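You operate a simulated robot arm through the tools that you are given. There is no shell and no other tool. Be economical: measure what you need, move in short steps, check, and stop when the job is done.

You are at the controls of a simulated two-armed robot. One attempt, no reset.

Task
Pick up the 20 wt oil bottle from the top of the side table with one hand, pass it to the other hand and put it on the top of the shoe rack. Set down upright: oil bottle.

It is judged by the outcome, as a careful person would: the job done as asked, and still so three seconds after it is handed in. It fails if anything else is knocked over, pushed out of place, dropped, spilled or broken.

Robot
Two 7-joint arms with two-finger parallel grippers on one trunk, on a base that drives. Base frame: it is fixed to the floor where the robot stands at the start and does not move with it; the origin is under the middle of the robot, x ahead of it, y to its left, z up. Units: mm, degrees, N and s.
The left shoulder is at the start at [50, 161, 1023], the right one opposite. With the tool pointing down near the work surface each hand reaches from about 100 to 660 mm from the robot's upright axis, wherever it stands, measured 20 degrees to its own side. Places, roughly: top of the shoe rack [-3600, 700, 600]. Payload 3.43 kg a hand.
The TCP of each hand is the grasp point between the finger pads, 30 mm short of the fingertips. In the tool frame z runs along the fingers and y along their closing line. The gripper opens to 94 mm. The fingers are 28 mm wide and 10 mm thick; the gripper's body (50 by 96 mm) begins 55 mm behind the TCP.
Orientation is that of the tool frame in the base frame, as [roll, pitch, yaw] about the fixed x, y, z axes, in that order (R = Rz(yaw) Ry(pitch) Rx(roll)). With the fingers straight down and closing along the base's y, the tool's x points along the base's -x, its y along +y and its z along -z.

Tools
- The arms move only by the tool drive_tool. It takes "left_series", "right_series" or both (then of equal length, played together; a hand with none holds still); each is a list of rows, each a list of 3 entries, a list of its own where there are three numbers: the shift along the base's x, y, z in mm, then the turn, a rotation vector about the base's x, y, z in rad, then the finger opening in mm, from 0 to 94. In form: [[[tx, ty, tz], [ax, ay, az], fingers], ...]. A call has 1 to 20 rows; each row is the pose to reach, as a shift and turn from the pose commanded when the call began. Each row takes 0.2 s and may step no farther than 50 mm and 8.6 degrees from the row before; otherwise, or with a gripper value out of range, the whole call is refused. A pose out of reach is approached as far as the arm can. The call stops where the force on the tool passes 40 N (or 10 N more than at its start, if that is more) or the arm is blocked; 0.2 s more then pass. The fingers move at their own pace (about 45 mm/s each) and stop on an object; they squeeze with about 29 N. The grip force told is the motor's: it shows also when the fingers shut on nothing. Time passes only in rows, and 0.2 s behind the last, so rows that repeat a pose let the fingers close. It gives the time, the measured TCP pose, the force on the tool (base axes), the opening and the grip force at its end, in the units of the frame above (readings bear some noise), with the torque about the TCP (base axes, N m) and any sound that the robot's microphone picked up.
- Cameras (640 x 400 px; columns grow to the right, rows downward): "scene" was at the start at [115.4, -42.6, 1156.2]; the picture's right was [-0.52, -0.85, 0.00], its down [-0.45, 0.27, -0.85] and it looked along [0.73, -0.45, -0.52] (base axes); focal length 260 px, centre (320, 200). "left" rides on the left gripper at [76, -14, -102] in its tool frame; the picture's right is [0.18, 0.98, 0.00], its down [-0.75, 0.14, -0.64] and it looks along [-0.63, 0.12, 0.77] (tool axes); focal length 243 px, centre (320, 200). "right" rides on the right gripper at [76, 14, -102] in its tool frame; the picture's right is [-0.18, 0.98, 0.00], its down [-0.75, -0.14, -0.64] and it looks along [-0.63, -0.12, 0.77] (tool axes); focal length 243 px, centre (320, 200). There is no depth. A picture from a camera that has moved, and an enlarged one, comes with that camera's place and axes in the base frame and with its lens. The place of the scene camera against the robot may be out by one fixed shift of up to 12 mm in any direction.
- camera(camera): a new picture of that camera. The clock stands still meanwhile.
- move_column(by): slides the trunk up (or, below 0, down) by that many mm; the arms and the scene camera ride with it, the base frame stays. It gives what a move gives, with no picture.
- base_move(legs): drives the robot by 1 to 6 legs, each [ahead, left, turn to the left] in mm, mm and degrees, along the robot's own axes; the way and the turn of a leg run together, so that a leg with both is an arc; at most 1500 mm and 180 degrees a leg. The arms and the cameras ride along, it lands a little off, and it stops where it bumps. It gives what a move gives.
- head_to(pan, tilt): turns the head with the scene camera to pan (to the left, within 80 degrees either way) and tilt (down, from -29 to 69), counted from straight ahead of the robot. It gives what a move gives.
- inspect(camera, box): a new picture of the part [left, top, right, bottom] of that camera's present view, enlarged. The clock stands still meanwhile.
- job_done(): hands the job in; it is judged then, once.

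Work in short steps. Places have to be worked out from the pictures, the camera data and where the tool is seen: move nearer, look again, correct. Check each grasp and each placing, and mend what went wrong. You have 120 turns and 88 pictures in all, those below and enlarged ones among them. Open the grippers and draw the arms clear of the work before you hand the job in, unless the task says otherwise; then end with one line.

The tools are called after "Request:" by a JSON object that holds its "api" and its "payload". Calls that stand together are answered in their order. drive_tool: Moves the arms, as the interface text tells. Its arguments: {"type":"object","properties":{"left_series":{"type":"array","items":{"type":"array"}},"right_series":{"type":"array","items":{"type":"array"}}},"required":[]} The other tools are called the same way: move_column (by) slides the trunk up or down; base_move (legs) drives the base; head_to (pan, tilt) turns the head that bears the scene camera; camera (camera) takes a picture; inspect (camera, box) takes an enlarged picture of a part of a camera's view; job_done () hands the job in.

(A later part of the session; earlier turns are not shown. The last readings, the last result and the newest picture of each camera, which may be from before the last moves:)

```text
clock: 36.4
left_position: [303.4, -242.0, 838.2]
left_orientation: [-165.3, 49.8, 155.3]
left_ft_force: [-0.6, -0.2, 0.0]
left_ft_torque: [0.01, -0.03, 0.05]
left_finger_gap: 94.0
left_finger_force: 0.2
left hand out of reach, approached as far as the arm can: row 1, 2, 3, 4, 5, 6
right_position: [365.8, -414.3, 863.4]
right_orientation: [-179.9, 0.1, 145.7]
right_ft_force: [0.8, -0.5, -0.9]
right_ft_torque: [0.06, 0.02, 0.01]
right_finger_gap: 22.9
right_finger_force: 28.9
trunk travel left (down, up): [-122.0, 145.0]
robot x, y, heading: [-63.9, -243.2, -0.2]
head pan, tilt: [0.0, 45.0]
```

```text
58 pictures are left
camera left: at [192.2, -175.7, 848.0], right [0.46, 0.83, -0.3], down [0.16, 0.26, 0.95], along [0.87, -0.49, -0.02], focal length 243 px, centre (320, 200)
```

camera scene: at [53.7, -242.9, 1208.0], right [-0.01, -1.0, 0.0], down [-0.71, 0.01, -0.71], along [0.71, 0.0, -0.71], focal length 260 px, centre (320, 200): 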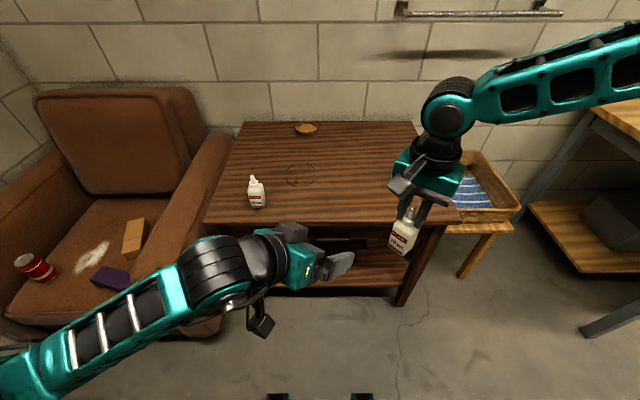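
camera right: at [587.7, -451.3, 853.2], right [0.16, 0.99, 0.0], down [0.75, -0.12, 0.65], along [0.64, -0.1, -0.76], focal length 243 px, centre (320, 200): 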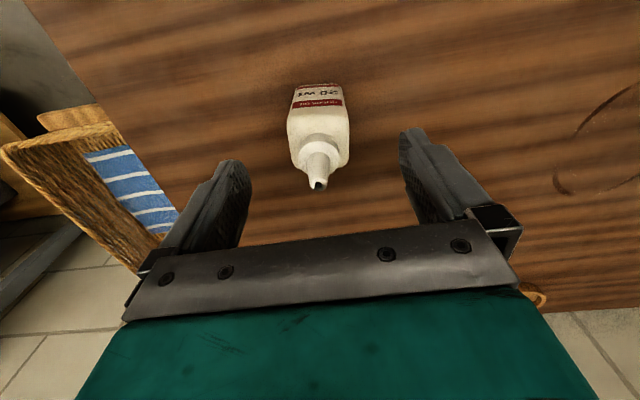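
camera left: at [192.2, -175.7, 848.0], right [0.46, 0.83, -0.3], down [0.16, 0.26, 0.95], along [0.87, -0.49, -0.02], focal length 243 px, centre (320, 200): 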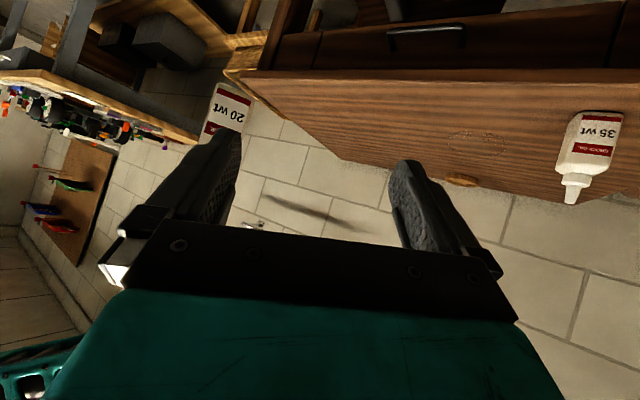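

The left hand reached a limit there, near the body. I'll hand over further forward, with the left coming up from below: move the bottle to (416,-433) with a matched yaw, level the left tool, and bring it under the bottle.

Request:
{"api": "drive_tool", "payload": {"right_series": [[[10, -4, -7], [0, 0, -0.04], 10], [[20, -8, -14], [0, 0, -0.08], 10], [[30, -12, -20], [0, 0, -0.12], 10], [[40, -16, -27], [0, 0, -0.16], 10], [[50, -19, -33], [0, 0, -0.164], 10]], "left_series": [[[10, -10, -35], [0.03, -0.028, -0.033], 94], [[20, -20, -70], [0.06, -0.057, -0.066], 94], [[30, -30, -105], [0.09, -0.085, -0.1], 94], [[40, -40, -140], [0.12, -0.114, -0.132], 94], [[50, -50, -184], [0.12, -0.114, -0.132], 94]]}}

Request:
{"api": "camera", "payload": {"camera": "scene"}}

```text
clock: 37.5
left_position: [310.3, -213.6, 694.2]
left_orientation: [-175.7, 51.2, 140.5]
left_ft_force: [-0.5, -0.5, 0.4]
left_ft_torque: [0.01, 0.01, -0.01]
left_finger_gap: 93.9
left_finger_force: 0.0
left hand out of reach, approached as far as the arm can: row 1, 2, 3, 4, 5
right_position: [401.0, -445.7, 842.9]
right_orientation: [-180.0, 0.3, 136.1]
right_ft_force: [0.2, -0.2, -0.7]
right_ft_torque: [0.01, -0.01, 0.01]
right_finger_gap: 22.4
right_finger_force: 28.8
right hand out of reach, approached as far as the arm can: row 2, 3, 4, 5
trunk travel left (down, up): [-122.0, 145.0]
robot x, y, heading: [-67.6, -248.1, -0.1]
head pan, tilt: [0.0, 45.0]
```

```text
57 pictures are left
camera scene: at [52.6, -240.5, 1208.2], right [0.0, -1.0, 0.0], down [-0.71, 0.0, -0.71], along [0.71, 0.0, -0.71], focal length 260 px, centre (320, 200)
```

scene: 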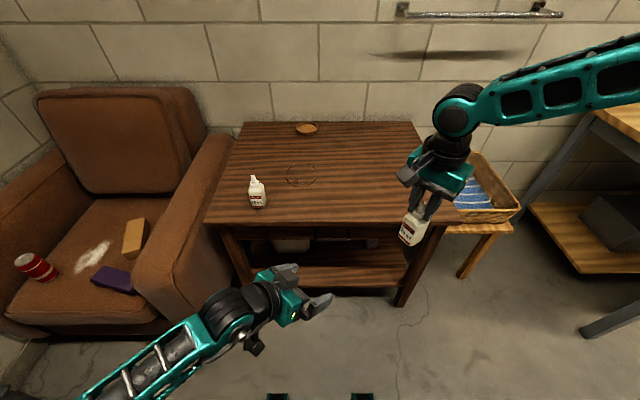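

Both arms' limits push them upward, so inward reach should be better near shoulder height. I raise the right hand to z≈1010 and then move it inward; the left goes back to where it was free.

Request:
{"api": "drive_tool", "payload": {"right_series": [[[0, 0, 30], [0, 0, 0], 10], [[0, 0, 60], [0, 0, 0.05], 10], [[0, 0, 90], [0, 0, 0.1], 10], [[0, 0, 120], [0, 0, 0.16], 10], [[0, 0, 150], [0, 0, 0.16], 10], [[0, 10, 170], [0, 0, 0.16], 10], [[0, 40, 170], [0, 0, 0.16], 10], [[0, 70, 170], [0, 0, 0.16], 10], [[0, 100, 170], [0, 0, 0.16], 10], [[0, 130, 170], [0, 0, 0.16], 10], [[0, 160, 170], [0, 0, 0.16], 10]], "left_series": [[[0, 20, 20], [0, 0, 0], 94], [[0, 40, 40], [0, 0, 0], 94], [[0, 60, 60], [0, 0, 0], 94], [[0, 80, 80], [0, 0, 0], 94], [[0, 100, 100], [0, 0, 0], 94], [[0, 100, 120], [0, 0, 0], 94], [[0, 100, 140], [0, 0, 0], 94], [[0, 100, 140], [0, 0, 0], 94], [[0, 100, 140], [0, 0, 0], 94], [[0, 100, 140], [0, 0, 0], 94], [[0, 100, 140], [0, 0, 0], 94]]}}

Request:
{"api": "camera", "payload": {"camera": "scene"}}

```text
clock: 40.0
left_position: [309.1, -115.3, 834.2]
left_orientation: [-179.9, 51.5, 136.4]
left_ft_force: [-0.1, -0.1, 0.6]
left_ft_torque: [-0.01, -0.03, -0.01]
left_finger_gap: 94.2
left_finger_force: 0.0
right_position: [369.1, -365.1, 1013.9]
right_orientation: [-179.9, 0.2, 145.4]
right_ft_force: [1.0, -0.8, -0.5]
right_ft_torque: [0.04, 0.01, 0.01]
right_finger_gap: 22.3
right_finger_force: 28.3
right hand out of reach, approached as far as the arm can: row 8, 9, 10, 11
trunk travel left (down, up): [-122.0, 145.0]
robot x, y, heading: [-64.7, -242.2, -0.3]
head pan, tilt: [0.0, 45.0]
```

```text
56 pictures are left
camera scene: at [52.7, -240.3, 1208.1], right [0.0, -1.0, 0.0], down [-0.71, 0.0, -0.71], along [0.71, 0.0, -0.71], focal length 260 px, centre (320, 200)
```

scene: 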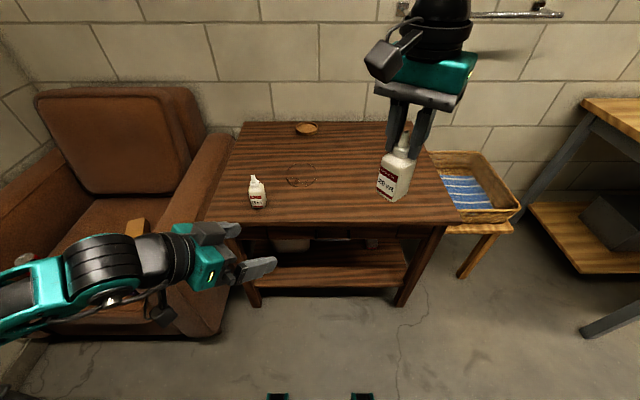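

Still blocked inward. I look at the right arm's posture.

Request:
{"api": "head_to", "payload": {"pan": -50, "tilt": 5}}

Request:
{"api": "camera", "payload": {"camera": "scene"}}

Request:
{"api": "head_to", "payload": {"pan": 50, "tilt": 20}}

Request:
{"api": "camera", "payload": {"camera": "scene"}}

```text
clock: 41.1
left_position: [310.0, -114.5, 833.0]
left_orientation: [-179.8, 51.5, 136.4]
left_ft_force: [0.5, 0.1, 0.2]
left_ft_torque: [-0.03, -0.01, 0.01]
left_finger_gap: 94.0
left_finger_force: 0.0
right_position: [368.2, -365.2, 1013.0]
right_orientation: [-180.0, 0.2, 145.4]
right_ft_force: [-0.4, -0.3, -0.5]
right_ft_torque: [0.01, 0.01, 0.02]
right_finger_gap: 22.2
right_finger_force: 29.1
trunk travel left (down, up): [-122.0, 145.0]
robot x, y, heading: [-71.8, -245.1, -0.5]
head pan, tilt: [-50.0, 5.0]
```

```text
55 pictures are left
camera scene: at [30.1, -310.5, 1271.1], right [-0.77, -0.64, 0.0], down [-0.06, 0.07, -1.0], along [0.64, -0.77, -0.09], focal length 260 px, centre (320, 200)
```

scene: 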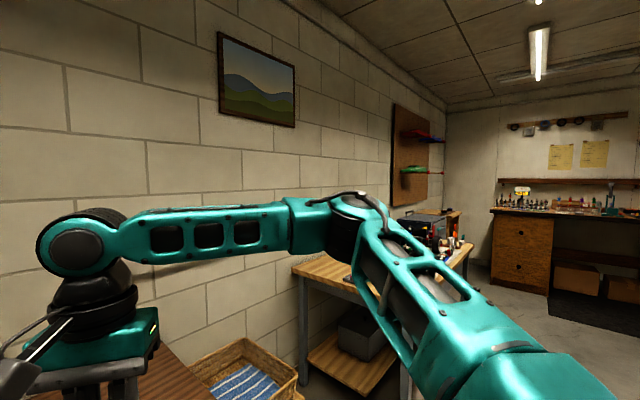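

```text
clock: 42.9
left_position: [309.8, -114.6, 833.0]
left_orientation: [-179.9, 51.5, 136.3]
left_ft_force: [1.1, -0.1, -0.9]
left_ft_torque: [0.0, 0.0, 0.03]
left_finger_gap: 94.2
left_finger_force: 0.0
right_position: [369.5, -363.9, 1011.5]
right_orientation: [-180.0, 0.2, 145.4]
right_ft_force: [0.0, 0.6, -1.2]
right_ft_torque: [0.0, -0.02, -0.01]
right_finger_gap: 22.0
right_finger_force: 29.3
trunk travel left (down, up): [-122.0, 145.0]
robot x, y, heading: [-65.0, -242.6, -0.3]
head pan, tilt: [50.0, 20.0]
```

```text
54 pictures are left
camera scene: at [31.5, -168.9, 1246.8], right [0.76, -0.65, 0.0], down [-0.22, -0.26, -0.94], along [0.61, 0.72, -0.34], focal length 260 px, centre (320, 200)
```

scene: 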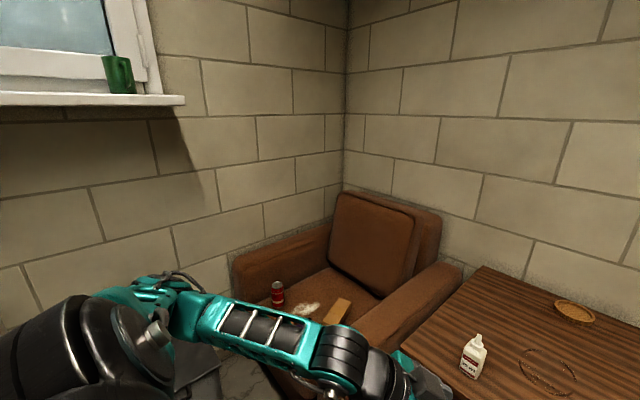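

The pattern fits a limit on how far the upper arm can swing inward, so hands get further inward when closer to the body. I bring the right hand back and inward, turning its yaw to match a left hand coming mostly from the left.

Request:
{"api": "head_to", "payload": {"pan": 0, "tilt": 55}}

Request:
{"api": "drive_tool", "payload": {"right_series": [[[-15, 0, -20], [0, 0, -0.09], 10], [[-30, 0, -40], [0, 0, -0.18], 10], [[-45, 0, -60], [0, 0, -0.26], 10], [[-60, 0, -80], [0, 0, -0.35], 10], [[-75, 0, -100], [0, 0, -0.44], 10], [[-92, 0, -128], [0, 0, -0.53], 10], [[-92, 15, -128], [0, 0, -0.62], 10], [[-92, 30, -128], [0, 0, -0.7], 10], [[-92, 50, -128], [0, 0, -0.7], 10]]}}

Request:
{"api": "camera", "payload": {"camera": "scene"}}

```text
clock: 44.1
left_position: [308.6, -115.9, 833.4]
left_orientation: [-179.8, 51.6, 136.4]
left_ft_force: [-0.5, 0.0, 0.6]
left_ft_torque: [-0.02, 0.02, -0.01]
left_finger_gap: 94.0
left_finger_force: 0.1
right_position: [367.9, -364.2, 1013.3]
right_orientation: [-180.0, 0.1, 145.4]
right_ft_force: [-0.3, 0.3, -0.8]
right_ft_torque: [0.02, -0.02, 0.0]
right_finger_gap: 22.1
right_finger_force: 28.6
trunk travel left (down, up): [-122.0, 145.0]
robot x, y, heading: [-63.1, -245.3, -0.1]
head pan, tilt: [0.0, 55.0]
```

```text
clock: 46.1
left_position: [309.1, -114.8, 833.7]
left_orientation: [180.0, 51.5, 136.4]
left_ft_force: [-0.5, -0.4, 0.5]
left_ft_torque: [0.04, -0.01, 0.01]
left_finger_gap: 93.9
left_finger_force: 0.0
right_position: [269.0, -350.3, 897.3]
right_orientation: [-179.7, 0.2, 105.2]
right_ft_force: [0.5, 0.7, -1.5]
right_ft_torque: [0.0, 0.01, 0.04]
right_finger_gap: 22.1
right_finger_force: 29.4
right hand out of reach, approached as far as the arm can: row 7, 8, 9
trunk travel left (down, up): [-122.0, 145.0]
robot x, y, heading: [-66.8, -245.0, -0.4]
head pan, tilt: [0.0, 55.0]
```

```text
53 pictures are left
camera scene: at [43.3, -240.2, 1194.7], right [0.0, -1.0, 0.0], down [-0.82, 0.0, -0.57], along [0.57, 0.0, -0.82], focal length 260 px, centre (320, 200)
```

scene: 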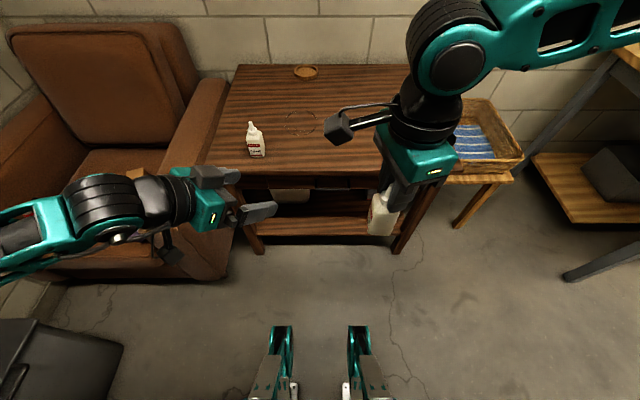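

The right hand is now at (269,-350,897). I swing the left to azimuth about -75° and bring it to a standoff 130 mm from the bottle.

Request:
{"api": "drive_tool", "payload": {"left_series": [[[-5, -10, -2], [0, 0, -0.1], 94], [[-15, -25, -4], [0, 0, -0.2], 94], [[-30, -45, -6], [0, 0, -0.3], 94], [[-45, -65, -8], [0, 0, -0.4], 94], [[-60, -85, -10], [0, 0, -0.48], 94], [[-74, -105, -12], [0, 0, -0.55], 94]]}}

Request:
{"api": "camera", "payload": {"camera": "scene"}}

```text
clock: 47.5
left_position: [235.9, -220.9, 820.4]
left_orientation: [-179.9, 51.5, 104.8]
left_ft_force: [0.6, 0.5, 0.7]
left_ft_torque: [0.0, -0.01, 0.01]
left_finger_gap: 94.1
left_finger_force: 0.1
right_position: [267.7, -351.5, 898.1]
right_orientation: [-179.7, 0.2, 105.2]
right_ft_force: [0.1, -0.4, -1.1]
right_ft_torque: [0.01, -0.01, 0.01]
right_finger_gap: 22.0
right_finger_force: 29.1
trunk travel left (down, up): [-122.0, 145.0]
robot x, y, heading: [-66.0, -243.7, -0.1]
head pan, tilt: [0.0, 55.0]
```

```text
52 pictures are left
camera scene: at [43.4, -240.3, 1194.7], right [0.0, -1.0, 0.0], down [-0.82, 0.0, -0.57], along [0.57, 0.0, -0.82], focal length 260 px, centre (320, 200)
```

scene: 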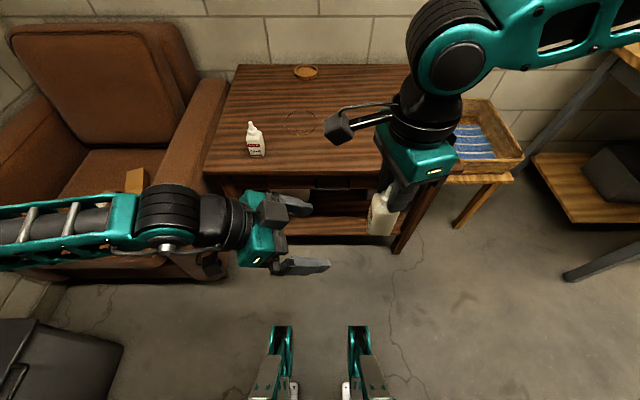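

Reached without limits. I look from the left wrist before closing in.

Request:
{"api": "drive_tool", "payload": {"left_series": [[[0, 0, 0], [-0.087, -0.023, 0], 94], [[0, 0, 0], [-0.087, -0.023, 0], 94]]}}

Request:
{"api": "camera", "payload": {"camera": "left"}}

Request:
{"api": "camera", "payload": {"camera": "right"}}

```text
clock: 48.1
left_position: [236.1, -221.0, 821.0]
left_orientation: [-179.7, 56.7, 104.8]
left_ft_force: [-0.8, -0.8, -0.6]
left_ft_torque: [0.01, 0.03, 0.03]
left_finger_gap: 94.1
left_finger_force: 0.2
right_position: [267.9, -352.2, 897.1]
right_orientation: [-179.7, 0.2, 105.4]
right_ft_force: [0.4, 0.2, 0.2]
right_ft_torque: [-0.01, -0.03, -0.06]
right_finger_gap: 21.8
right_finger_force: 29.1
trunk travel left (down, up): [-122.0, 145.0]
robot x, y, heading: [-64.3, -243.6, -0.1]
head pan, tilt: [0.0, 55.0]
```

```text
51 pictures are left
camera left: at [190.3, -100.0, 814.8], right [0.92, 0.35, -0.16], down [0.11, 0.16, 0.98], along [0.36, -0.92, 0.11], focal length 243 px, centre (320, 200)
```

left: 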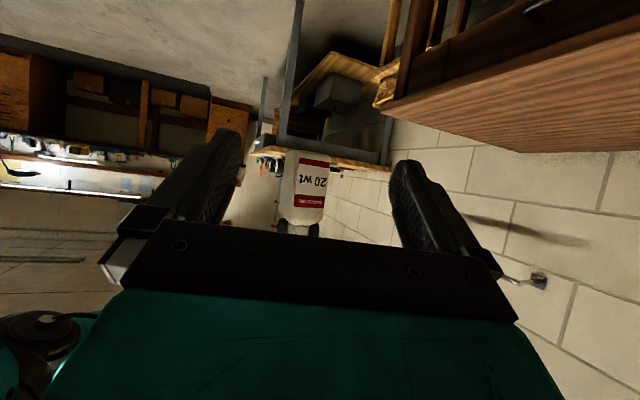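

```text
50 pictures are left
camera right: at [263.8, -273.2, 1000.5], right [1.0, 0.08, 0.0], down [0.06, -0.76, 0.65], along [0.05, -0.64, -0.76], focal length 243 px, centre (320, 200)
```

right: 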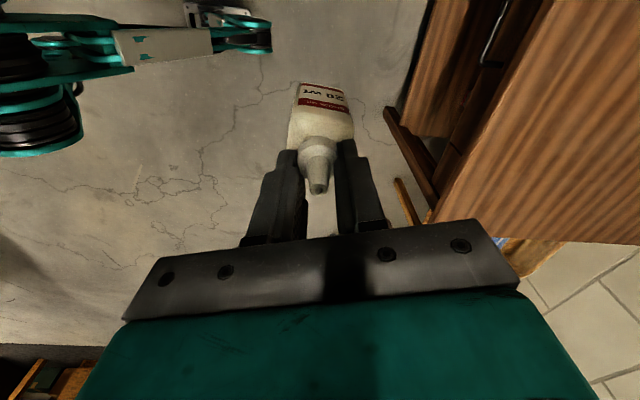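

I enlarge the left wrist view to fix the bottle's bottom and sides.

Request:
{"api": "inspect", "payload": {"camera": "left", "box": [240, 130, 380, 250]}}

```text
3.33 times, centred on (310, 190) of left
camera zoom: at [190.3, -100.0, 814.8], right [0.92, 0.35, -0.16], down [0.11, 0.16, 0.98], along [0.36, -0.92, 0.11], focal length 809 px, centre (353, 233)
```

zoom: 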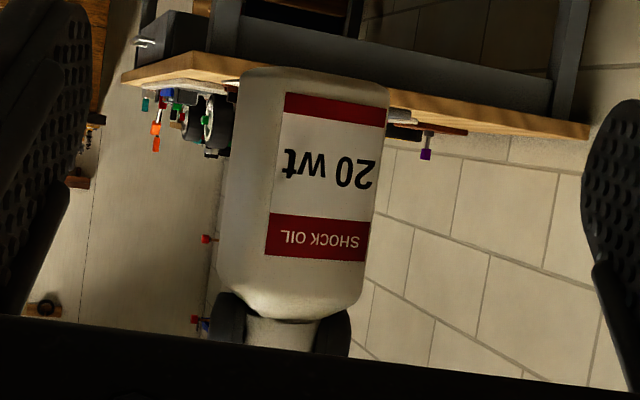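

The bottle's bottom is at z≈796 and its axis at (268,-352). I advance the left hand at z=834, stopping 30 mm short to check.

Request:
{"api": "drive_tool", "payload": {"left_series": [[[0, 0, 13], [0, 0, 0], 94], [[8, -33, 13], [0, 0, 0], 94], [[16, -66, 13], [0, 0, 0], 94], [[25, -101, 13], [0, 0, 0], 94]]}}

Request:
{"api": "camera", "payload": {"camera": "left"}}

Request:
{"api": "inspect", "payload": {"camera": "scene", "box": [240, 60, 480, 300]}}

```text
clock: 49.1
left_position: [260.6, -322.8, 834.9]
left_orientation: [-179.8, 56.6, 105.0]
left_ft_force: [0.2, -0.5, -0.3]
left_ft_torque: [0.02, -0.03, 0.01]
left_finger_gap: 93.9
left_finger_force: 0.1
right_position: [267.6, -351.9, 897.2]
right_orientation: [-179.8, 0.2, 105.3]
right_ft_force: [-0.2, -0.9, -0.6]
right_ft_torque: [0.03, 0.03, 0.02]
right_finger_gap: 22.1
right_finger_force: 29.2
trunk travel left (down, up): [-122.0, 145.0]
robot x, y, heading: [-67.7, -245.3, -0.4]
head pan, tilt: [0.0, 55.0]
```

```text
48 pictures are left
camera left: at [215.0, -202.2, 828.2], right [0.92, 0.35, -0.16], down [0.11, 0.15, 0.98], along [0.37, -0.92, 0.11], focal length 243 px, centre (320, 200)
```

left: 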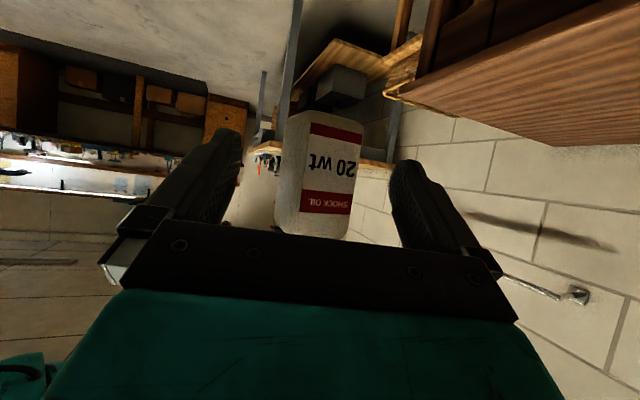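

```text
1.67 times, centred on (360, 180) of scene
camera zoom: at [43.4, -240.4, 1194.7], right [0.0, -1.0, 0.0], down [-0.82, 0.0, -0.57], along [0.57, 0.0, -0.82], focal length 433 px, centre (253, 233)
```

zoom: 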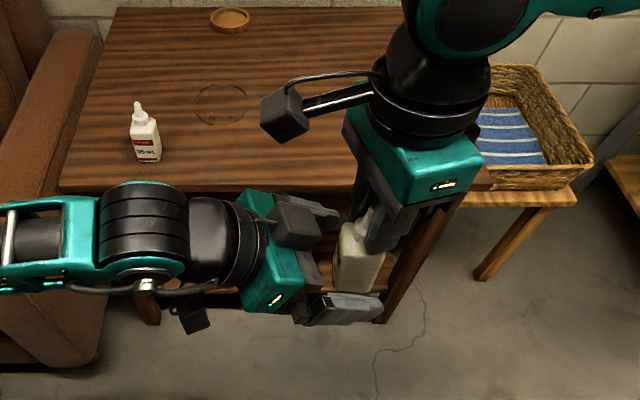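

Alignment is good. I finish the approach and close the left fingers on the lower body.

Request:
{"api": "drive_tool", "payload": {"left_series": [[[4, -15, 0], [0, 0, 0], 94], [[7, -29, -1], [0, 0, 0], 94], [[7, -29, -1], [0, 0, 0], 75], [[7, -29, -1], [0, 0, 0], 60], [[7, -29, -1], [0, 0, 0], 48]]}}

Request:
{"api": "camera", "payload": {"camera": "left"}}

Request:
{"api": "inspect", "payload": {"camera": "scene", "box": [300, 100, 440, 240]}}

```text
clock: 50.3
left_position: [267.3, -350.5, 833.2]
left_orientation: [-179.8, 56.8, 104.8]
left_ft_force: [-0.7, -1.3, 0.8]
left_ft_torque: [0.1, 0.02, -0.09]
left_finger_gap: 51.4
left_finger_force: 21.8
right_position: [267.9, -350.8, 898.8]
right_orientation: [-179.9, 0.3, 105.3]
right_ft_force: [0.0, 1.4, 0.9]
right_ft_torque: [-0.01, -0.05, 0.11]
right_finger_gap: 22.0
right_finger_force: 28.8
trunk travel left (down, up): [-122.0, 145.0]
robot x, y, heading: [-68.0, -243.8, -0.3]
head pan, tilt: [0.0, 55.0]
```

```text
46 pictures are left
camera left: at [222.4, -230.5, 827.2], right [0.93, 0.35, -0.16], down [0.11, 0.15, 0.98], along [0.36, -0.93, 0.11], focal length 243 px, centre (320, 200)
```

left: 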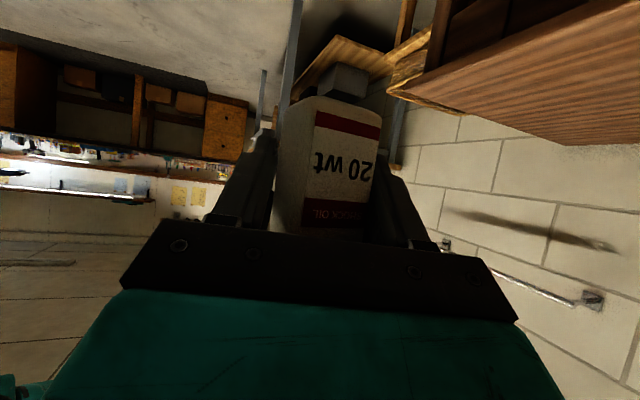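

```text
2.86 times, centred on (370, 170) of scene
camera zoom: at [43.4, -240.2, 1194.7], right [0.0, -1.0, 0.0], down [-0.82, 0.0, -0.57], along [0.57, 0.0, -0.82], focal length 742 px, centre (177, 286)
```

zoom: 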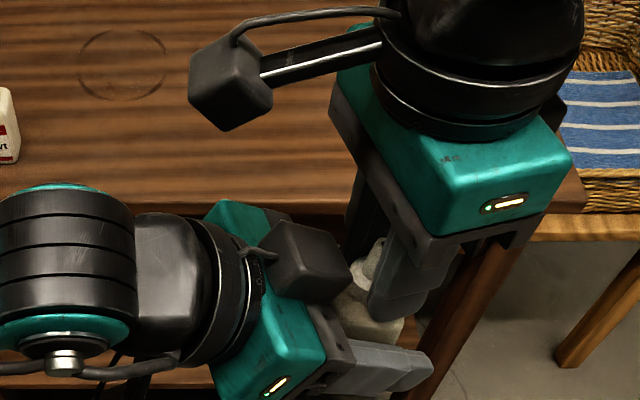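

Contact came at 51 mm, which fits the body's width. I squeeze fully and check.

Request:
{"api": "drive_tool", "payload": {"left_series": [[[7, -29, -1], [0, 0, 0], 35], [[7, -29, -1], [0, 0, 0], 25], [[7, -29, -1], [0, 0, 0], 25]]}}

Request:
{"api": "inspect", "payload": {"camera": "left", "box": [200, 70, 460, 250]}}

```text
clock: 50.7
left_position: [273.1, -369.5, 829.1]
left_orientation: [-179.8, 56.2, 105.1]
left_ft_force: [1.3, 0.7, 0.2]
left_ft_torque: [-0.04, 0.11, -0.14]
left_finger_gap: 48.7
left_finger_force: 28.8
right_position: [270.1, -359.8, 895.4]
right_orientation: [-179.7, 1.7, 104.9]
right_ft_force: [-1.9, 0.1, -0.8]
right_ft_torque: [-0.03, -0.08, 0.17]
right_finger_gap: 22.7
right_finger_force: 29.5
trunk travel left (down, up): [-122.0, 145.0]
robot x, y, heading: [-65.6, -244.3, -0.2]
head pan, tilt: [0.0, 55.0]
stopped in row 1 (right hand): the force on the tool passed its limit at 71 N (the readings are from after the stop); the commanded pose is now the measured one
```

```text
2.22 times, centred on (330, 160) of left
camera zoom: at [227.0, -249.0, 824.0], right [0.92, 0.35, -0.16], down [0.11, 0.15, 0.98], along [0.37, -0.92, 0.1], focal length 539 px, centre (298, 289)
```

zoom: 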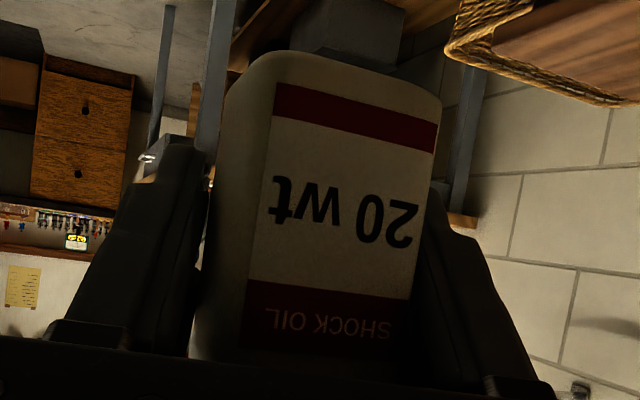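

I repeated the shift by mistake, so the left pushed about 19 mm further and the guard stopped it; the forces are now small and both grips hold. I'll view the scene before releasing the right.

Request:
{"api": "inspect", "payload": {"camera": "scene", "box": [300, 100, 440, 240]}}

Request:
{"api": "inspect", "payload": {"camera": "right", "box": [200, 60, 460, 240]}}

```text
2.86 times, centred on (370, 170) of scene
camera zoom: at [43.3, -240.0, 1194.7], right [0.0, -1.0, 0.0], down [-0.82, 0.0, -0.57], along [0.57, 0.0, -0.82], focal length 742 px, centre (177, 286)
```

zoom: 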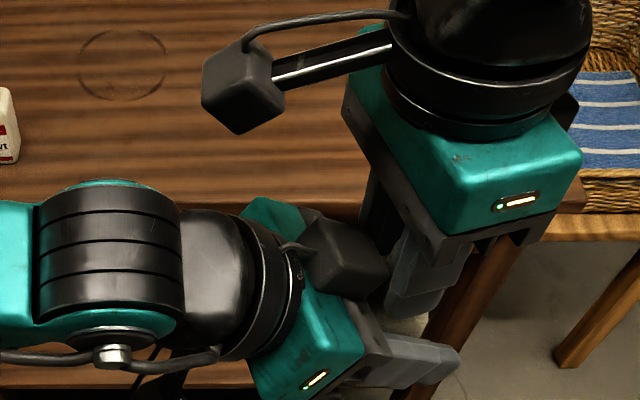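

```text
2.22 times, centred on (330, 150) of right
camera zoom: at [266.5, -278.3, 996.6], right [1.0, 0.08, 0.0], down [0.06, -0.74, 0.67], along [0.05, -0.67, -0.75], focal length 539 px, centre (298, 311)
```

zoom: 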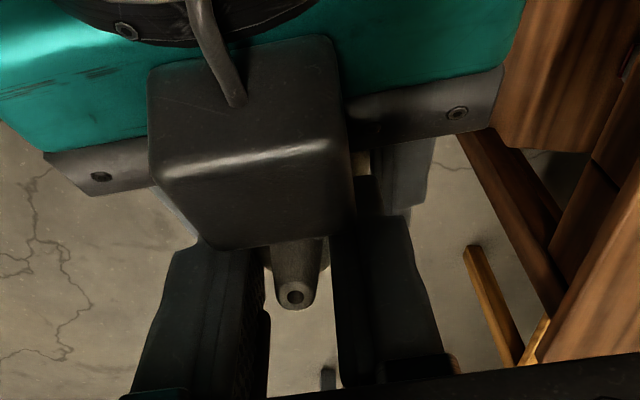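

A block on top of the left gripper sits right beside the right fingers, but nothing is in the way of opening sideways and lifting. I open the right fingers gently and watch forces.

Request:
{"api": "drive_tool", "payload": {"right_series": [[[0, 0, 0], [0, 0, 0], 26], [[0, 0, 0], [0, 0, 0], 34], [[0, 0, 0], [0, 0, 0], 44], [[0, 0, 0], [0, 0, 0], 50]]}}

Request:
{"api": "inspect", "payload": {"camera": "right", "box": [200, 60, 460, 240]}}

```text
clock: 51.7
left_position: [274.5, -369.0, 828.6]
left_orientation: [-179.7, 56.1, 105.2]
left_ft_force: [-0.3, 0.1, -0.7]
left_ft_torque: [0.04, -0.03, -0.02]
left_finger_gap: 48.7
left_finger_force: 29.4
right_position: [271.9, -359.8, 895.9]
right_orientation: [-179.6, 1.8, 104.9]
right_ft_force: [-0.1, -0.1, -0.4]
right_ft_torque: [0.0, 0.01, 0.0]
right_finger_gap: 50.2
right_finger_force: 0.1
trunk travel left (down, up): [-122.0, 145.0]
robot x, y, heading: [-69.1, -244.1, -0.7]
head pan, tilt: [0.0, 55.0]
```

```text
2.22 times, centred on (330, 150) of right
camera zoom: at [266.7, -278.4, 996.6], right [1.0, 0.07, 0.0], down [0.06, -0.74, 0.67], along [0.05, -0.66, -0.75], focal length 539 px, centre (298, 311)
```

zoom: 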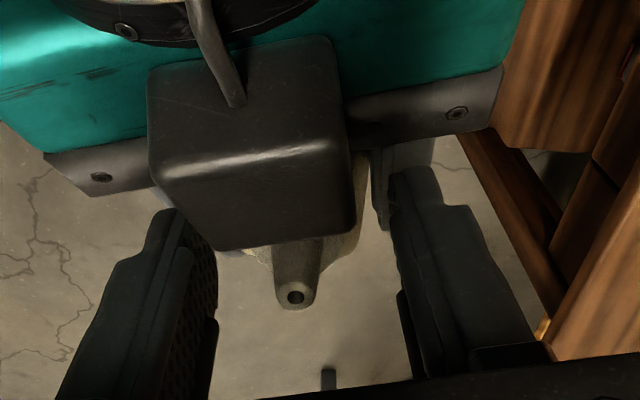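

The left holds the bottle alone. I lift the right hand straight up and then away to the right.

Request:
{"api": "drive_tool", "payload": {"right_series": [[[0, 0, 25], [0, 0, 0], 60], [[0, 0, 50], [0, 0, 0], 60], [[0, 0, 75], [0, 0, 0], 60], [[0, 0, 100], [0, 0, 0], 60], [[0, -40, 100], [0, 0, 0], 60], [[0, -80, 100], [0, 0, 0.1], 60], [[0, -120, 100], [0, 0, 0.2], 60], [[0, -150, 90], [0, 0, 0.3], 60]]}}

Request:
{"api": "camera", "payload": {"camera": "scene"}}

Request:
{"api": "camera", "payload": {"camera": "left"}}

```text
clock: 53.5
left_position: [273.3, -369.3, 828.3]
left_orientation: [-179.7, 56.1, 105.1]
left_ft_force: [0.2, 0.0, -0.6]
left_ft_torque: [-0.03, -0.03, -0.02]
left_finger_gap: 48.2
left_finger_force: 29.3
right_position: [272.1, -509.2, 987.5]
right_orientation: [-179.6, 1.7, 122.2]
right_ft_force: [-0.4, 0.5, 0.9]
right_ft_torque: [0.02, -0.01, 0.01]
right_finger_gap: 60.1
right_finger_force: 0.0
trunk travel left (down, up): [-122.0, 145.0]
robot x, y, heading: [-69.2, -243.5, -0.0]
head pan, tilt: [0.0, 55.0]
```

```text
40 pictures are left
camera scene: at [43.3, -240.5, 1194.7], right [0.0, -1.0, 0.0], down [-0.82, 0.0, -0.57], along [0.57, 0.0, -0.82], focal length 260 px, centre (320, 200)
```

scene: 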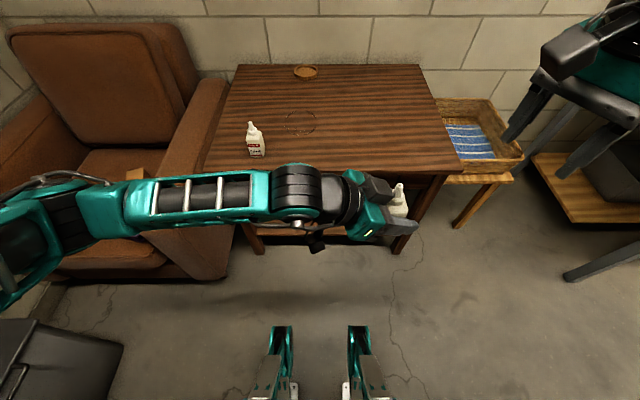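

```text
39 pictures are left
camera left: at [227.0, -249.3, 824.0], right [0.92, 0.35, -0.16], down [0.11, 0.15, 0.98], along [0.37, -0.92, 0.1], focal length 243 px, centre (320, 200)
```

left: 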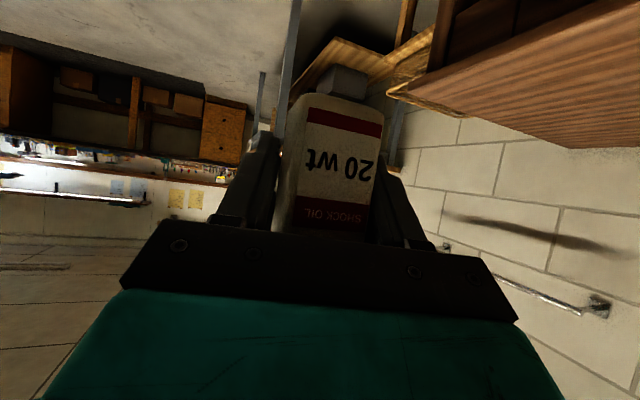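

Handover done: the bottle is upright in the left hand. Now I turn left in place toward the shoe rack, in stages with looks.

Request:
{"api": "base_move", "payload": {"legs": [[0, 0, 90]]}}

Request:
{"api": "head_to", "payload": {"pan": 60, "tilt": 20}}

Request:
{"api": "camera", "payload": {"camera": "scene"}}

```text
clock: 57.8
left_position: [43.7, 102.1, 829.2]
left_orientation: [-179.7, 56.2, -162.5]
left_ft_force: [-0.2, 0.1, -0.6]
left_ft_torque: [-0.03, -0.01, -0.03]
left_finger_gap: 43.7
left_finger_force: 28.3
right_position: [183.8, 107.3, 985.8]
right_orientation: [-179.5, 1.8, -145.6]
right_ft_force: [0.7, -0.7, -0.4]
right_ft_torque: [0.01, 0.0, 0.01]
right_finger_gap: 59.9
right_finger_force: 0.0
trunk travel left (down, up): [-122.0, 145.0]
robot x, y, heading: [-68.5, -248.3, 92.1]
head pan, tilt: [0.0, 55.0]
```

```text
clock: 59.1
left_position: [42.6, 101.5, 829.2]
left_orientation: [-179.7, 56.1, -162.5]
left_ft_force: [-0.2, -0.8, 0.8]
left_ft_torque: [0.0, -0.01, 0.01]
left_finger_gap: 43.9
left_finger_force: 28.7
right_position: [184.2, 106.1, 986.4]
right_orientation: [-179.5, 1.8, -145.6]
right_ft_force: [-0.5, 0.9, -0.2]
right_ft_torque: [0.01, 0.03, 0.03]
right_finger_gap: 59.9
right_finger_force: 0.1
trunk travel left (down, up): [-122.0, 145.0]
robot x, y, heading: [-67.6, -242.6, 92.2]
head pan, tilt: [60.0, 20.0]
```

```text
38 pictures are left
camera scene: at [-152.4, -155.9, 1246.8], right [0.47, 0.88, 0.0], down [0.3, -0.16, -0.94], along [-0.83, 0.44, -0.34], focal length 260 px, centre (320, 200)
```

scene: 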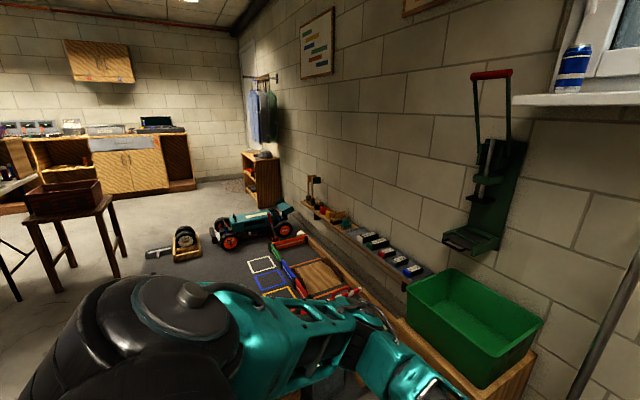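

The shoe rack is the small shelf by the far right wall. Floor items (toy car, tool tray, mat) and a crate table lie between, so I turn to face that way and map the floor.

Request:
{"api": "base_move", "payload": {"legs": [[0, 0, 88]]}}

Request:
{"api": "head_to", "payload": {"pan": 0, "tilt": 18}}

Request:
{"api": "camera", "payload": {"camera": "scene"}}

```text
clock: 63.2
left_position: [-409.2, -117.7, 829.1]
left_orientation: [-179.8, 56.2, -75.0]
left_ft_force: [0.4, -0.1, -0.9]
left_ft_torque: [0.02, 0.0, 0.0]
left_finger_gap: 43.7
left_finger_force: 29.6
right_position: [-407.5, 20.6, 985.9]
right_orientation: [-179.6, 1.9, -58.0]
right_ft_force: [0.6, 0.0, -0.9]
right_ft_torque: [0.0, 0.0, -0.05]
right_finger_gap: 60.1
right_finger_force: 0.1
trunk travel left (down, up): [-122.0, 145.0]
robot x, y, heading: [-69.8, -243.7, 179.7]
head pan, tilt: [60.0, 20.0]
```

```text
clock: 64.5
left_position: [-408.2, -117.9, 828.1]
left_orientation: [-179.7, 56.1, -75.0]
left_ft_force: [-0.3, -0.5, 0.5]
left_ft_torque: [-0.01, 0.02, -0.02]
left_finger_gap: 43.5
left_finger_force: 28.7
right_position: [-406.6, 22.1, 985.5]
right_orientation: [-179.5, 1.8, -58.1]
right_ft_force: [0.0, -0.4, -0.1]
right_ft_torque: [-0.01, 0.02, 0.03]
right_finger_gap: 60.4
right_finger_force: 0.0
trunk travel left (down, up): [-122.0, 145.0]
robot x, y, heading: [-69.8, -244.1, 179.5]
head pan, tilt: [0.0, 18.0]
```

```text
37 pictures are left
camera scene: at [-202.1, -238.8, 1250.1], right [0.01, 1.0, 0.0], down [0.31, 0.0, -0.95], along [-0.95, 0.01, -0.31], focal length 260 px, centre (320, 200)
```

scene: 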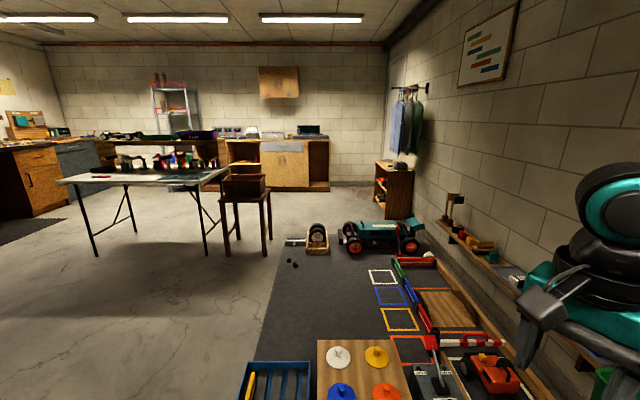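

Obstacles block the direct lane near x≈-2500 (tool tray, car, crate table), so I consider going round the left end of the folding table. I look left to check that way.

Request:
{"api": "head_to", "payload": {"pan": 48, "tilt": 18}}

Request:
{"api": "camera", "payload": {"camera": "scene"}}

Request:
{"api": "head_to", "payload": {"pan": 0, "tilt": 18}}

Request:
{"api": "inspect", "payload": {"camera": "scene", "box": [180, 150, 440, 300]}}

```text
clock: 65.7
left_position: [-407.7, -118.5, 828.4]
left_orientation: [-179.7, 56.2, -75.0]
left_ft_force: [-0.9, -0.7, 0.3]
left_ft_torque: [0.0, 0.01, 0.02]
left_finger_gap: 43.7
left_finger_force: 29.0
right_position: [-406.0, 21.8, 985.1]
right_orientation: [-179.5, 1.7, -58.0]
right_ft_force: [1.1, 0.8, -0.1]
right_ft_torque: [0.02, -0.01, -0.02]
right_finger_gap: 60.0
right_finger_force: 0.1
trunk travel left (down, up): [-122.0, 145.0]
robot x, y, heading: [-65.6, -247.4, 179.5]
head pan, tilt: [48.0, 18.0]
```

```text
36 pictures are left
camera scene: at [-171.8, -308.2, 1250.1], right [-0.74, 0.67, 0.0], down [0.21, 0.23, -0.95], along [-0.64, -0.7, -0.31], focal length 260 px, centre (320, 200)
```

scene: 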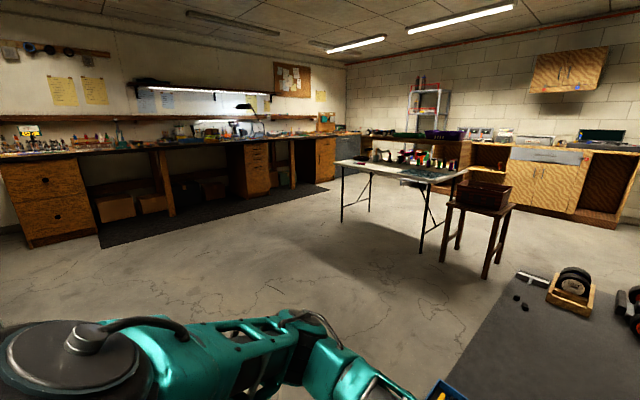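

```text
clock: 66.8
left_position: [-408.3, -118.7, 829.6]
left_orientation: [-179.6, 56.0, -74.9]
left_ft_force: [-0.4, -0.5, -0.9]
left_ft_torque: [0.01, 0.01, 0.02]
left_finger_gap: 43.6
left_finger_force: 29.3
right_position: [-407.6, 22.6, 985.3]
right_orientation: [-179.5, 1.8, -57.9]
right_ft_force: [-0.4, -0.3, -0.4]
right_ft_torque: [0.0, 0.03, -0.01]
right_finger_gap: 60.0
right_finger_force: 0.0
trunk travel left (down, up): [-122.0, 145.0]
robot x, y, heading: [-69.1, -242.0, 179.9]
head pan, tilt: [0.0, 18.0]
```

```text
2.46 times, centred on (310, 225) of scene
camera zoom: at [-202.1, -238.8, 1250.1], right [0.01, 1.0, 0.0], down [0.31, 0.0, -0.95], along [-0.95, 0.01, -0.31], focal length 639 px, centre (345, 138)
```

zoom: 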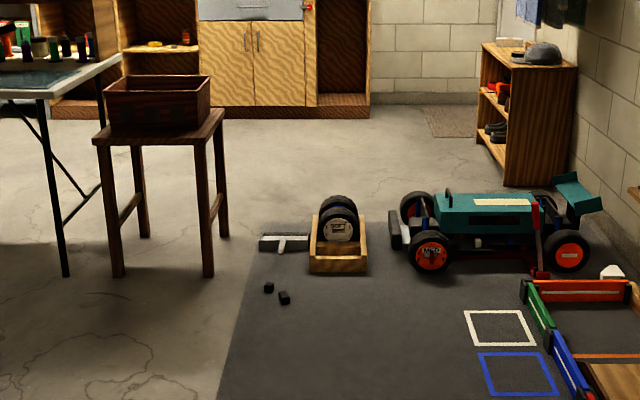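

The gaps there are too narrow (about 165 mm), but the left side is open. I drive diagonally to about (-1500,-2950) and turn to face +y, then check the pose.

Request:
{"api": "base_move", "payload": {"legs": [[477, 903, 0], [477, 903, 0], [477, 903, 0], [0, 0, -90]]}}

Request:
{"api": "head_to", "payload": {"pan": 60, "tilt": 25}}

Request:
{"api": "camera", "payload": {"camera": "scene"}}

```text
clock: 94.8
left_position: [-1360.6, -2620.1, 828.9]
left_orientation: [-179.7, 56.1, -163.9]
left_ft_force: [0.5, 0.0, 0.8]
left_ft_torque: [0.01, -0.03, 0.0]
left_finger_gap: 43.7
left_finger_force: 28.6
right_position: [-1221.2, -2619.0, 986.7]
right_orientation: [-179.5, 1.9, -147.2]
right_ft_force: [-0.4, -1.3, -0.3]
right_ft_torque: [-0.02, -0.02, 0.01]
right_finger_gap: 60.1
right_finger_force: 0.1
trunk travel left (down, up): [-122.0, 145.0]
robot x, y, heading: [-1480.1, -2961.5, 90.5]
head pan, tilt: [0.0, 18.0]
```

```text
clock: 96.0
left_position: [-1359.4, -2618.8, 828.5]
left_orientation: [-179.7, 56.1, -164.1]
left_ft_force: [0.1, -0.5, 0.5]
left_ft_torque: [0.01, 0.02, -0.01]
left_finger_gap: 43.8
left_finger_force: 28.7
right_position: [-1221.6, -2619.7, 986.0]
right_orientation: [-179.5, 1.8, -147.1]
right_ft_force: [0.2, 1.0, -1.3]
right_ft_torque: [0.0, 0.0, -0.03]
right_finger_gap: 59.9
right_finger_force: 0.2
trunk travel left (down, up): [-122.0, 145.0]
robot x, y, heading: [-1480.8, -2960.0, 90.4]
head pan, tilt: [60.0, 25.0]
```

```text
34 pictures are left
camera scene: at [-1562.5, -2872.2, 1238.7], right [0.49, 0.87, 0.0], down [0.37, -0.21, -0.91], along [-0.79, 0.45, -0.42], focal length 260 px, centre (320, 200)
```

scene: 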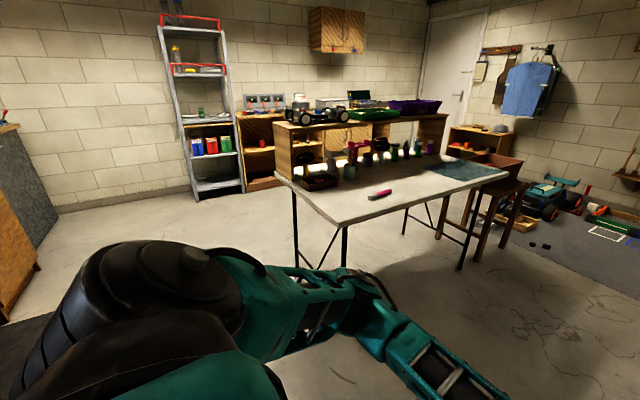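

The lane left of the folding table (its end at y≈-2390) and the corridor behind it (to the counter at x≈-4485) are free. I strafe left 2200 mm, then drive ahead 2600 mm toward the rack.

Request:
{"api": "base_move", "payload": {"legs": [[0, 1100, 0], [0, 1100, 0], [1300, 0, 0], [1300, 0, 0]]}}

Request:
{"api": "head_to", "payload": {"pan": 0, "tilt": 25}}

Request:
{"api": "camera", "payload": {"camera": "scene"}}

```text
clock: 128.1
left_position: [-3497.9, 4.1, 828.5]
left_orientation: [-179.7, 56.2, -166.8]
left_ft_force: [0.6, 0.1, -1.2]
left_ft_torque: [-0.02, -0.01, -0.02]
left_finger_gap: 43.6
left_finger_force: 28.7
right_position: [-3357.7, -0.5, 986.9]
right_orientation: [-179.5, 1.8, -149.8]
right_ft_force: [-0.2, 0.1, -0.6]
right_ft_torque: [-0.01, 0.0, 0.02]
right_finger_gap: 59.9
right_finger_force: 0.1
trunk travel left (down, up): [-122.0, 145.0]
robot x, y, heading: [-3634.0, -329.3, 87.6]
head pan, tilt: [60.0, 25.0]
```

```text
clock: 129.4
left_position: [-3496.6, 5.3, 828.4]
left_orientation: [-179.7, 56.0, -166.7]
left_ft_force: [-0.2, -0.5, 0.8]
left_ft_torque: [-0.01, -0.02, -0.02]
left_finger_gap: 43.9
left_finger_force: 29.1
right_position: [-3357.7, -0.7, 986.1]
right_orientation: [-179.5, 1.8, -149.8]
right_ft_force: [-0.2, -0.2, -0.2]
right_ft_torque: [0.01, 0.02, 0.04]
right_finger_gap: 60.1
right_finger_force: 0.0
trunk travel left (down, up): [-122.0, 145.0]
robot x, y, heading: [-3633.6, -332.9, 87.9]
head pan, tilt: [0.0, 25.0]
```

```text
33 pictures are left
camera scene: at [-3629.9, -195.7, 1238.7], right [1.0, -0.04, 0.0], down [-0.02, -0.42, -0.91], along [0.03, 0.91, -0.42], focal length 260 px, centre (320, 200)
```

scene: 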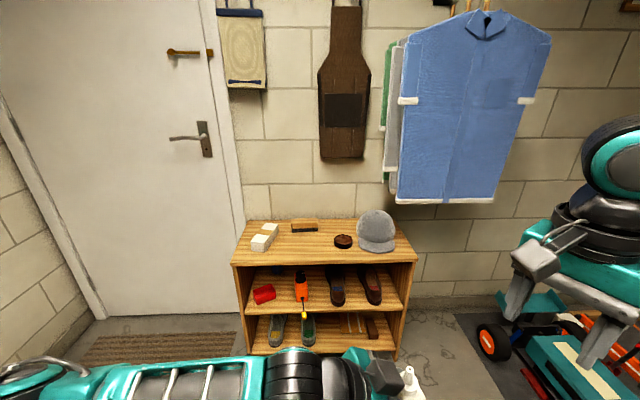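

The rack top is clear in the middle between the soap blocks and the tin, with its front edge near y=616. I re-pose the left hand further forward, pointing more straight ahead, while in free space.

Request:
{"api": "drive_tool", "payload": {"left_series": [[[-25, 28, 0], [0, 0, 0.12], 25], [[-50, 56, 0], [0, 0, 0.24], 25], [[-74, 85, 0], [0, 0, 0.36], 25], [[-99, 113, 0], [0, 0, 0.48], 25], [[-123, 141, 0], [0, 0, 0.6], 25], [[-148, 170, 0], [0, 0, 0.72], 25], [[-172, 198, 0], [0, 0, 0.84], 25], [[-197, 226, 0], [0, 0, 0.96], 25]]}}

Request:
{"api": "camera", "payload": {"camera": "scene"}}

Request:
{"api": "camera", "payload": {"camera": "left"}}

```text
clock: 131.2
left_position: [-3711.2, 232.4, 824.3]
left_orientation: [-179.6, 56.0, -111.5]
left_ft_force: [-0.3, 0.4, -0.3]
left_ft_torque: [0.01, 0.0, -0.03]
left_finger_gap: 43.7
left_finger_force: 29.3
left hand out of reach, approached as far as the arm can: row 8
right_position: [-3358.4, -0.7, 986.5]
right_orientation: [-179.5, 1.7, -149.8]
right_ft_force: [0.6, -0.1, -0.2]
right_ft_torque: [0.01, 0.02, -0.02]
right_finger_gap: 59.9
right_finger_force: 0.0
trunk travel left (down, up): [-122.0, 145.0]
robot x, y, heading: [-3635.7, -335.6, 88.0]
head pan, tilt: [0.0, 25.0]
```

```text
32 pictures are left
camera scene: at [-3630.2, -195.5, 1238.7], right [1.0, -0.04, 0.0], down [-0.02, -0.42, -0.91], along [0.03, 0.91, -0.42], focal length 260 px, centre (320, 200)
```

scene: 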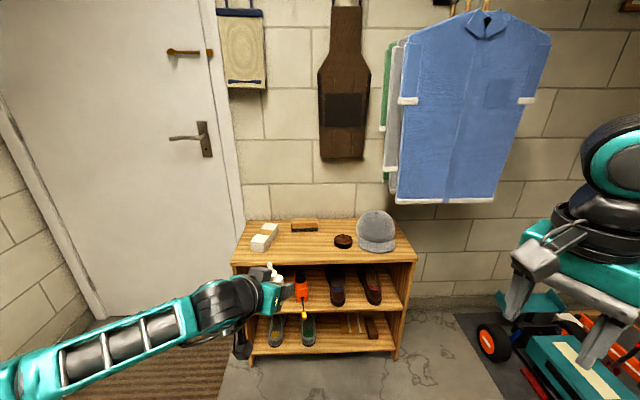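

```text
31 pictures are left
camera left: at [-3745.1, 109.9, 819.8], right [-0.95, 0.27, -0.16], down [-0.18, -0.05, 0.98], along [0.26, 0.96, 0.09], focal length 243 px, centre (320, 200)
```

left: 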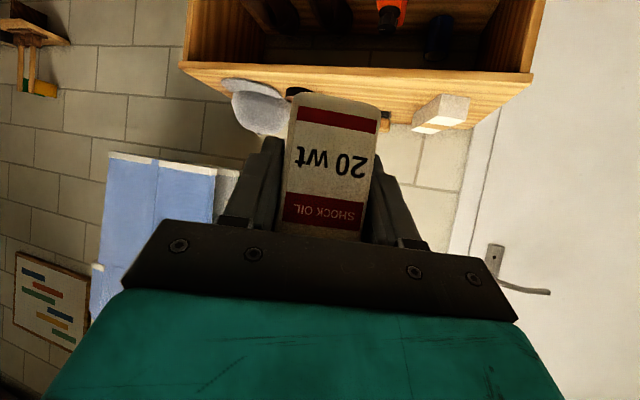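

Both cameras agree on the rack top at z≈600 with the front edge at y≈616; the bottle's bottom is about 32 mm below the left TCP. I drive 470 mm ahead and 25 mm right, with everything well above the rack.

Request:
{"api": "base_move", "payload": {"legs": [[350, -20, 0], [120, -5, 0]]}}

Request:
{"api": "head_to", "payload": {"pan": 8, "tilt": 45}}

Request:
{"api": "camera", "payload": {"camera": "scene"}}

Request:
{"api": "camera", "payload": {"camera": "left"}}

```text
clock: 134.3
left_position: [-3668.9, 704.5, 823.4]
left_orientation: [-179.5, 55.8, -111.5]
left_ft_force: [0.6, -0.2, -0.5]
left_ft_torque: [0.03, -0.01, 0.01]
left_finger_gap: 43.5
left_finger_force: 28.9
right_position: [-3314.9, 470.0, 985.9]
right_orientation: [-179.5, 1.7, -149.8]
right_ft_force: [0.3, -1.0, 0.6]
right_ft_torque: [0.0, 0.02, 0.0]
right_finger_gap: 59.8
right_finger_force: 0.1
trunk travel left (down, up): [-122.0, 145.0]
robot x, y, heading: [-3591.4, 135.1, 87.8]
head pan, tilt: [0.0, 25.0]
```

```text
clock: 135.2
left_position: [-3668.4, 703.8, 824.1]
left_orientation: [-179.5, 55.9, -111.6]
left_ft_force: [0.2, 0.0, 0.0]
left_ft_torque: [-0.01, -0.01, 0.01]
left_finger_gap: 43.6
left_finger_force: 28.8
right_position: [-3314.6, 469.9, 985.7]
right_orientation: [-179.7, 1.8, -149.7]
right_ft_force: [-0.7, 0.0, 0.3]
right_ft_torque: [-0.01, 0.04, 0.0]
right_finger_gap: 60.0
right_finger_force: 0.1
trunk travel left (down, up): [-122.0, 145.0]
robot x, y, heading: [-3589.0, 136.1, 88.2]
head pan, tilt: [8.0, 45.0]
```

```text
30 pictures are left
camera scene: at [-3599.2, 264.2, 1208.2], right [0.99, 0.1, 0.0], down [0.07, -0.7, -0.71], along [-0.07, 0.7, -0.71], focal length 260 px, centre (320, 200)
```

scene: 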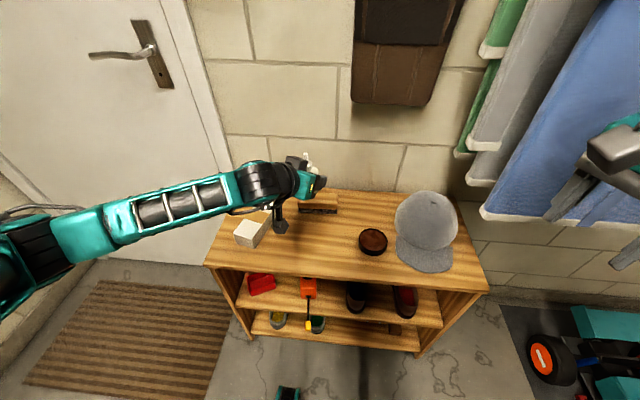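

```text
29 pictures are left
camera left: at [-3702.6, 580.5, 819.8], right [-0.95, 0.27, -0.16], down [-0.18, -0.05, 0.98], along [0.26, 0.96, 0.09], focal length 243 px, centre (320, 200)
```

left: 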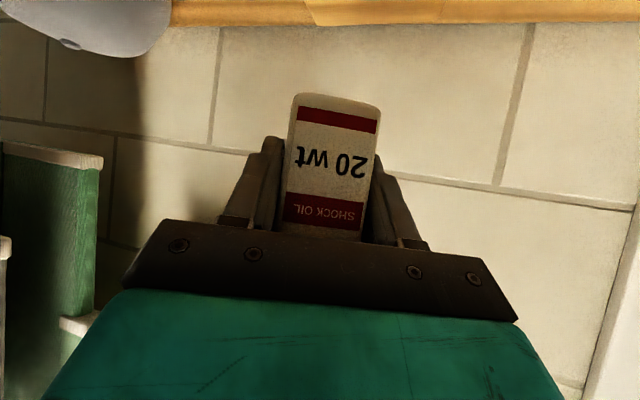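

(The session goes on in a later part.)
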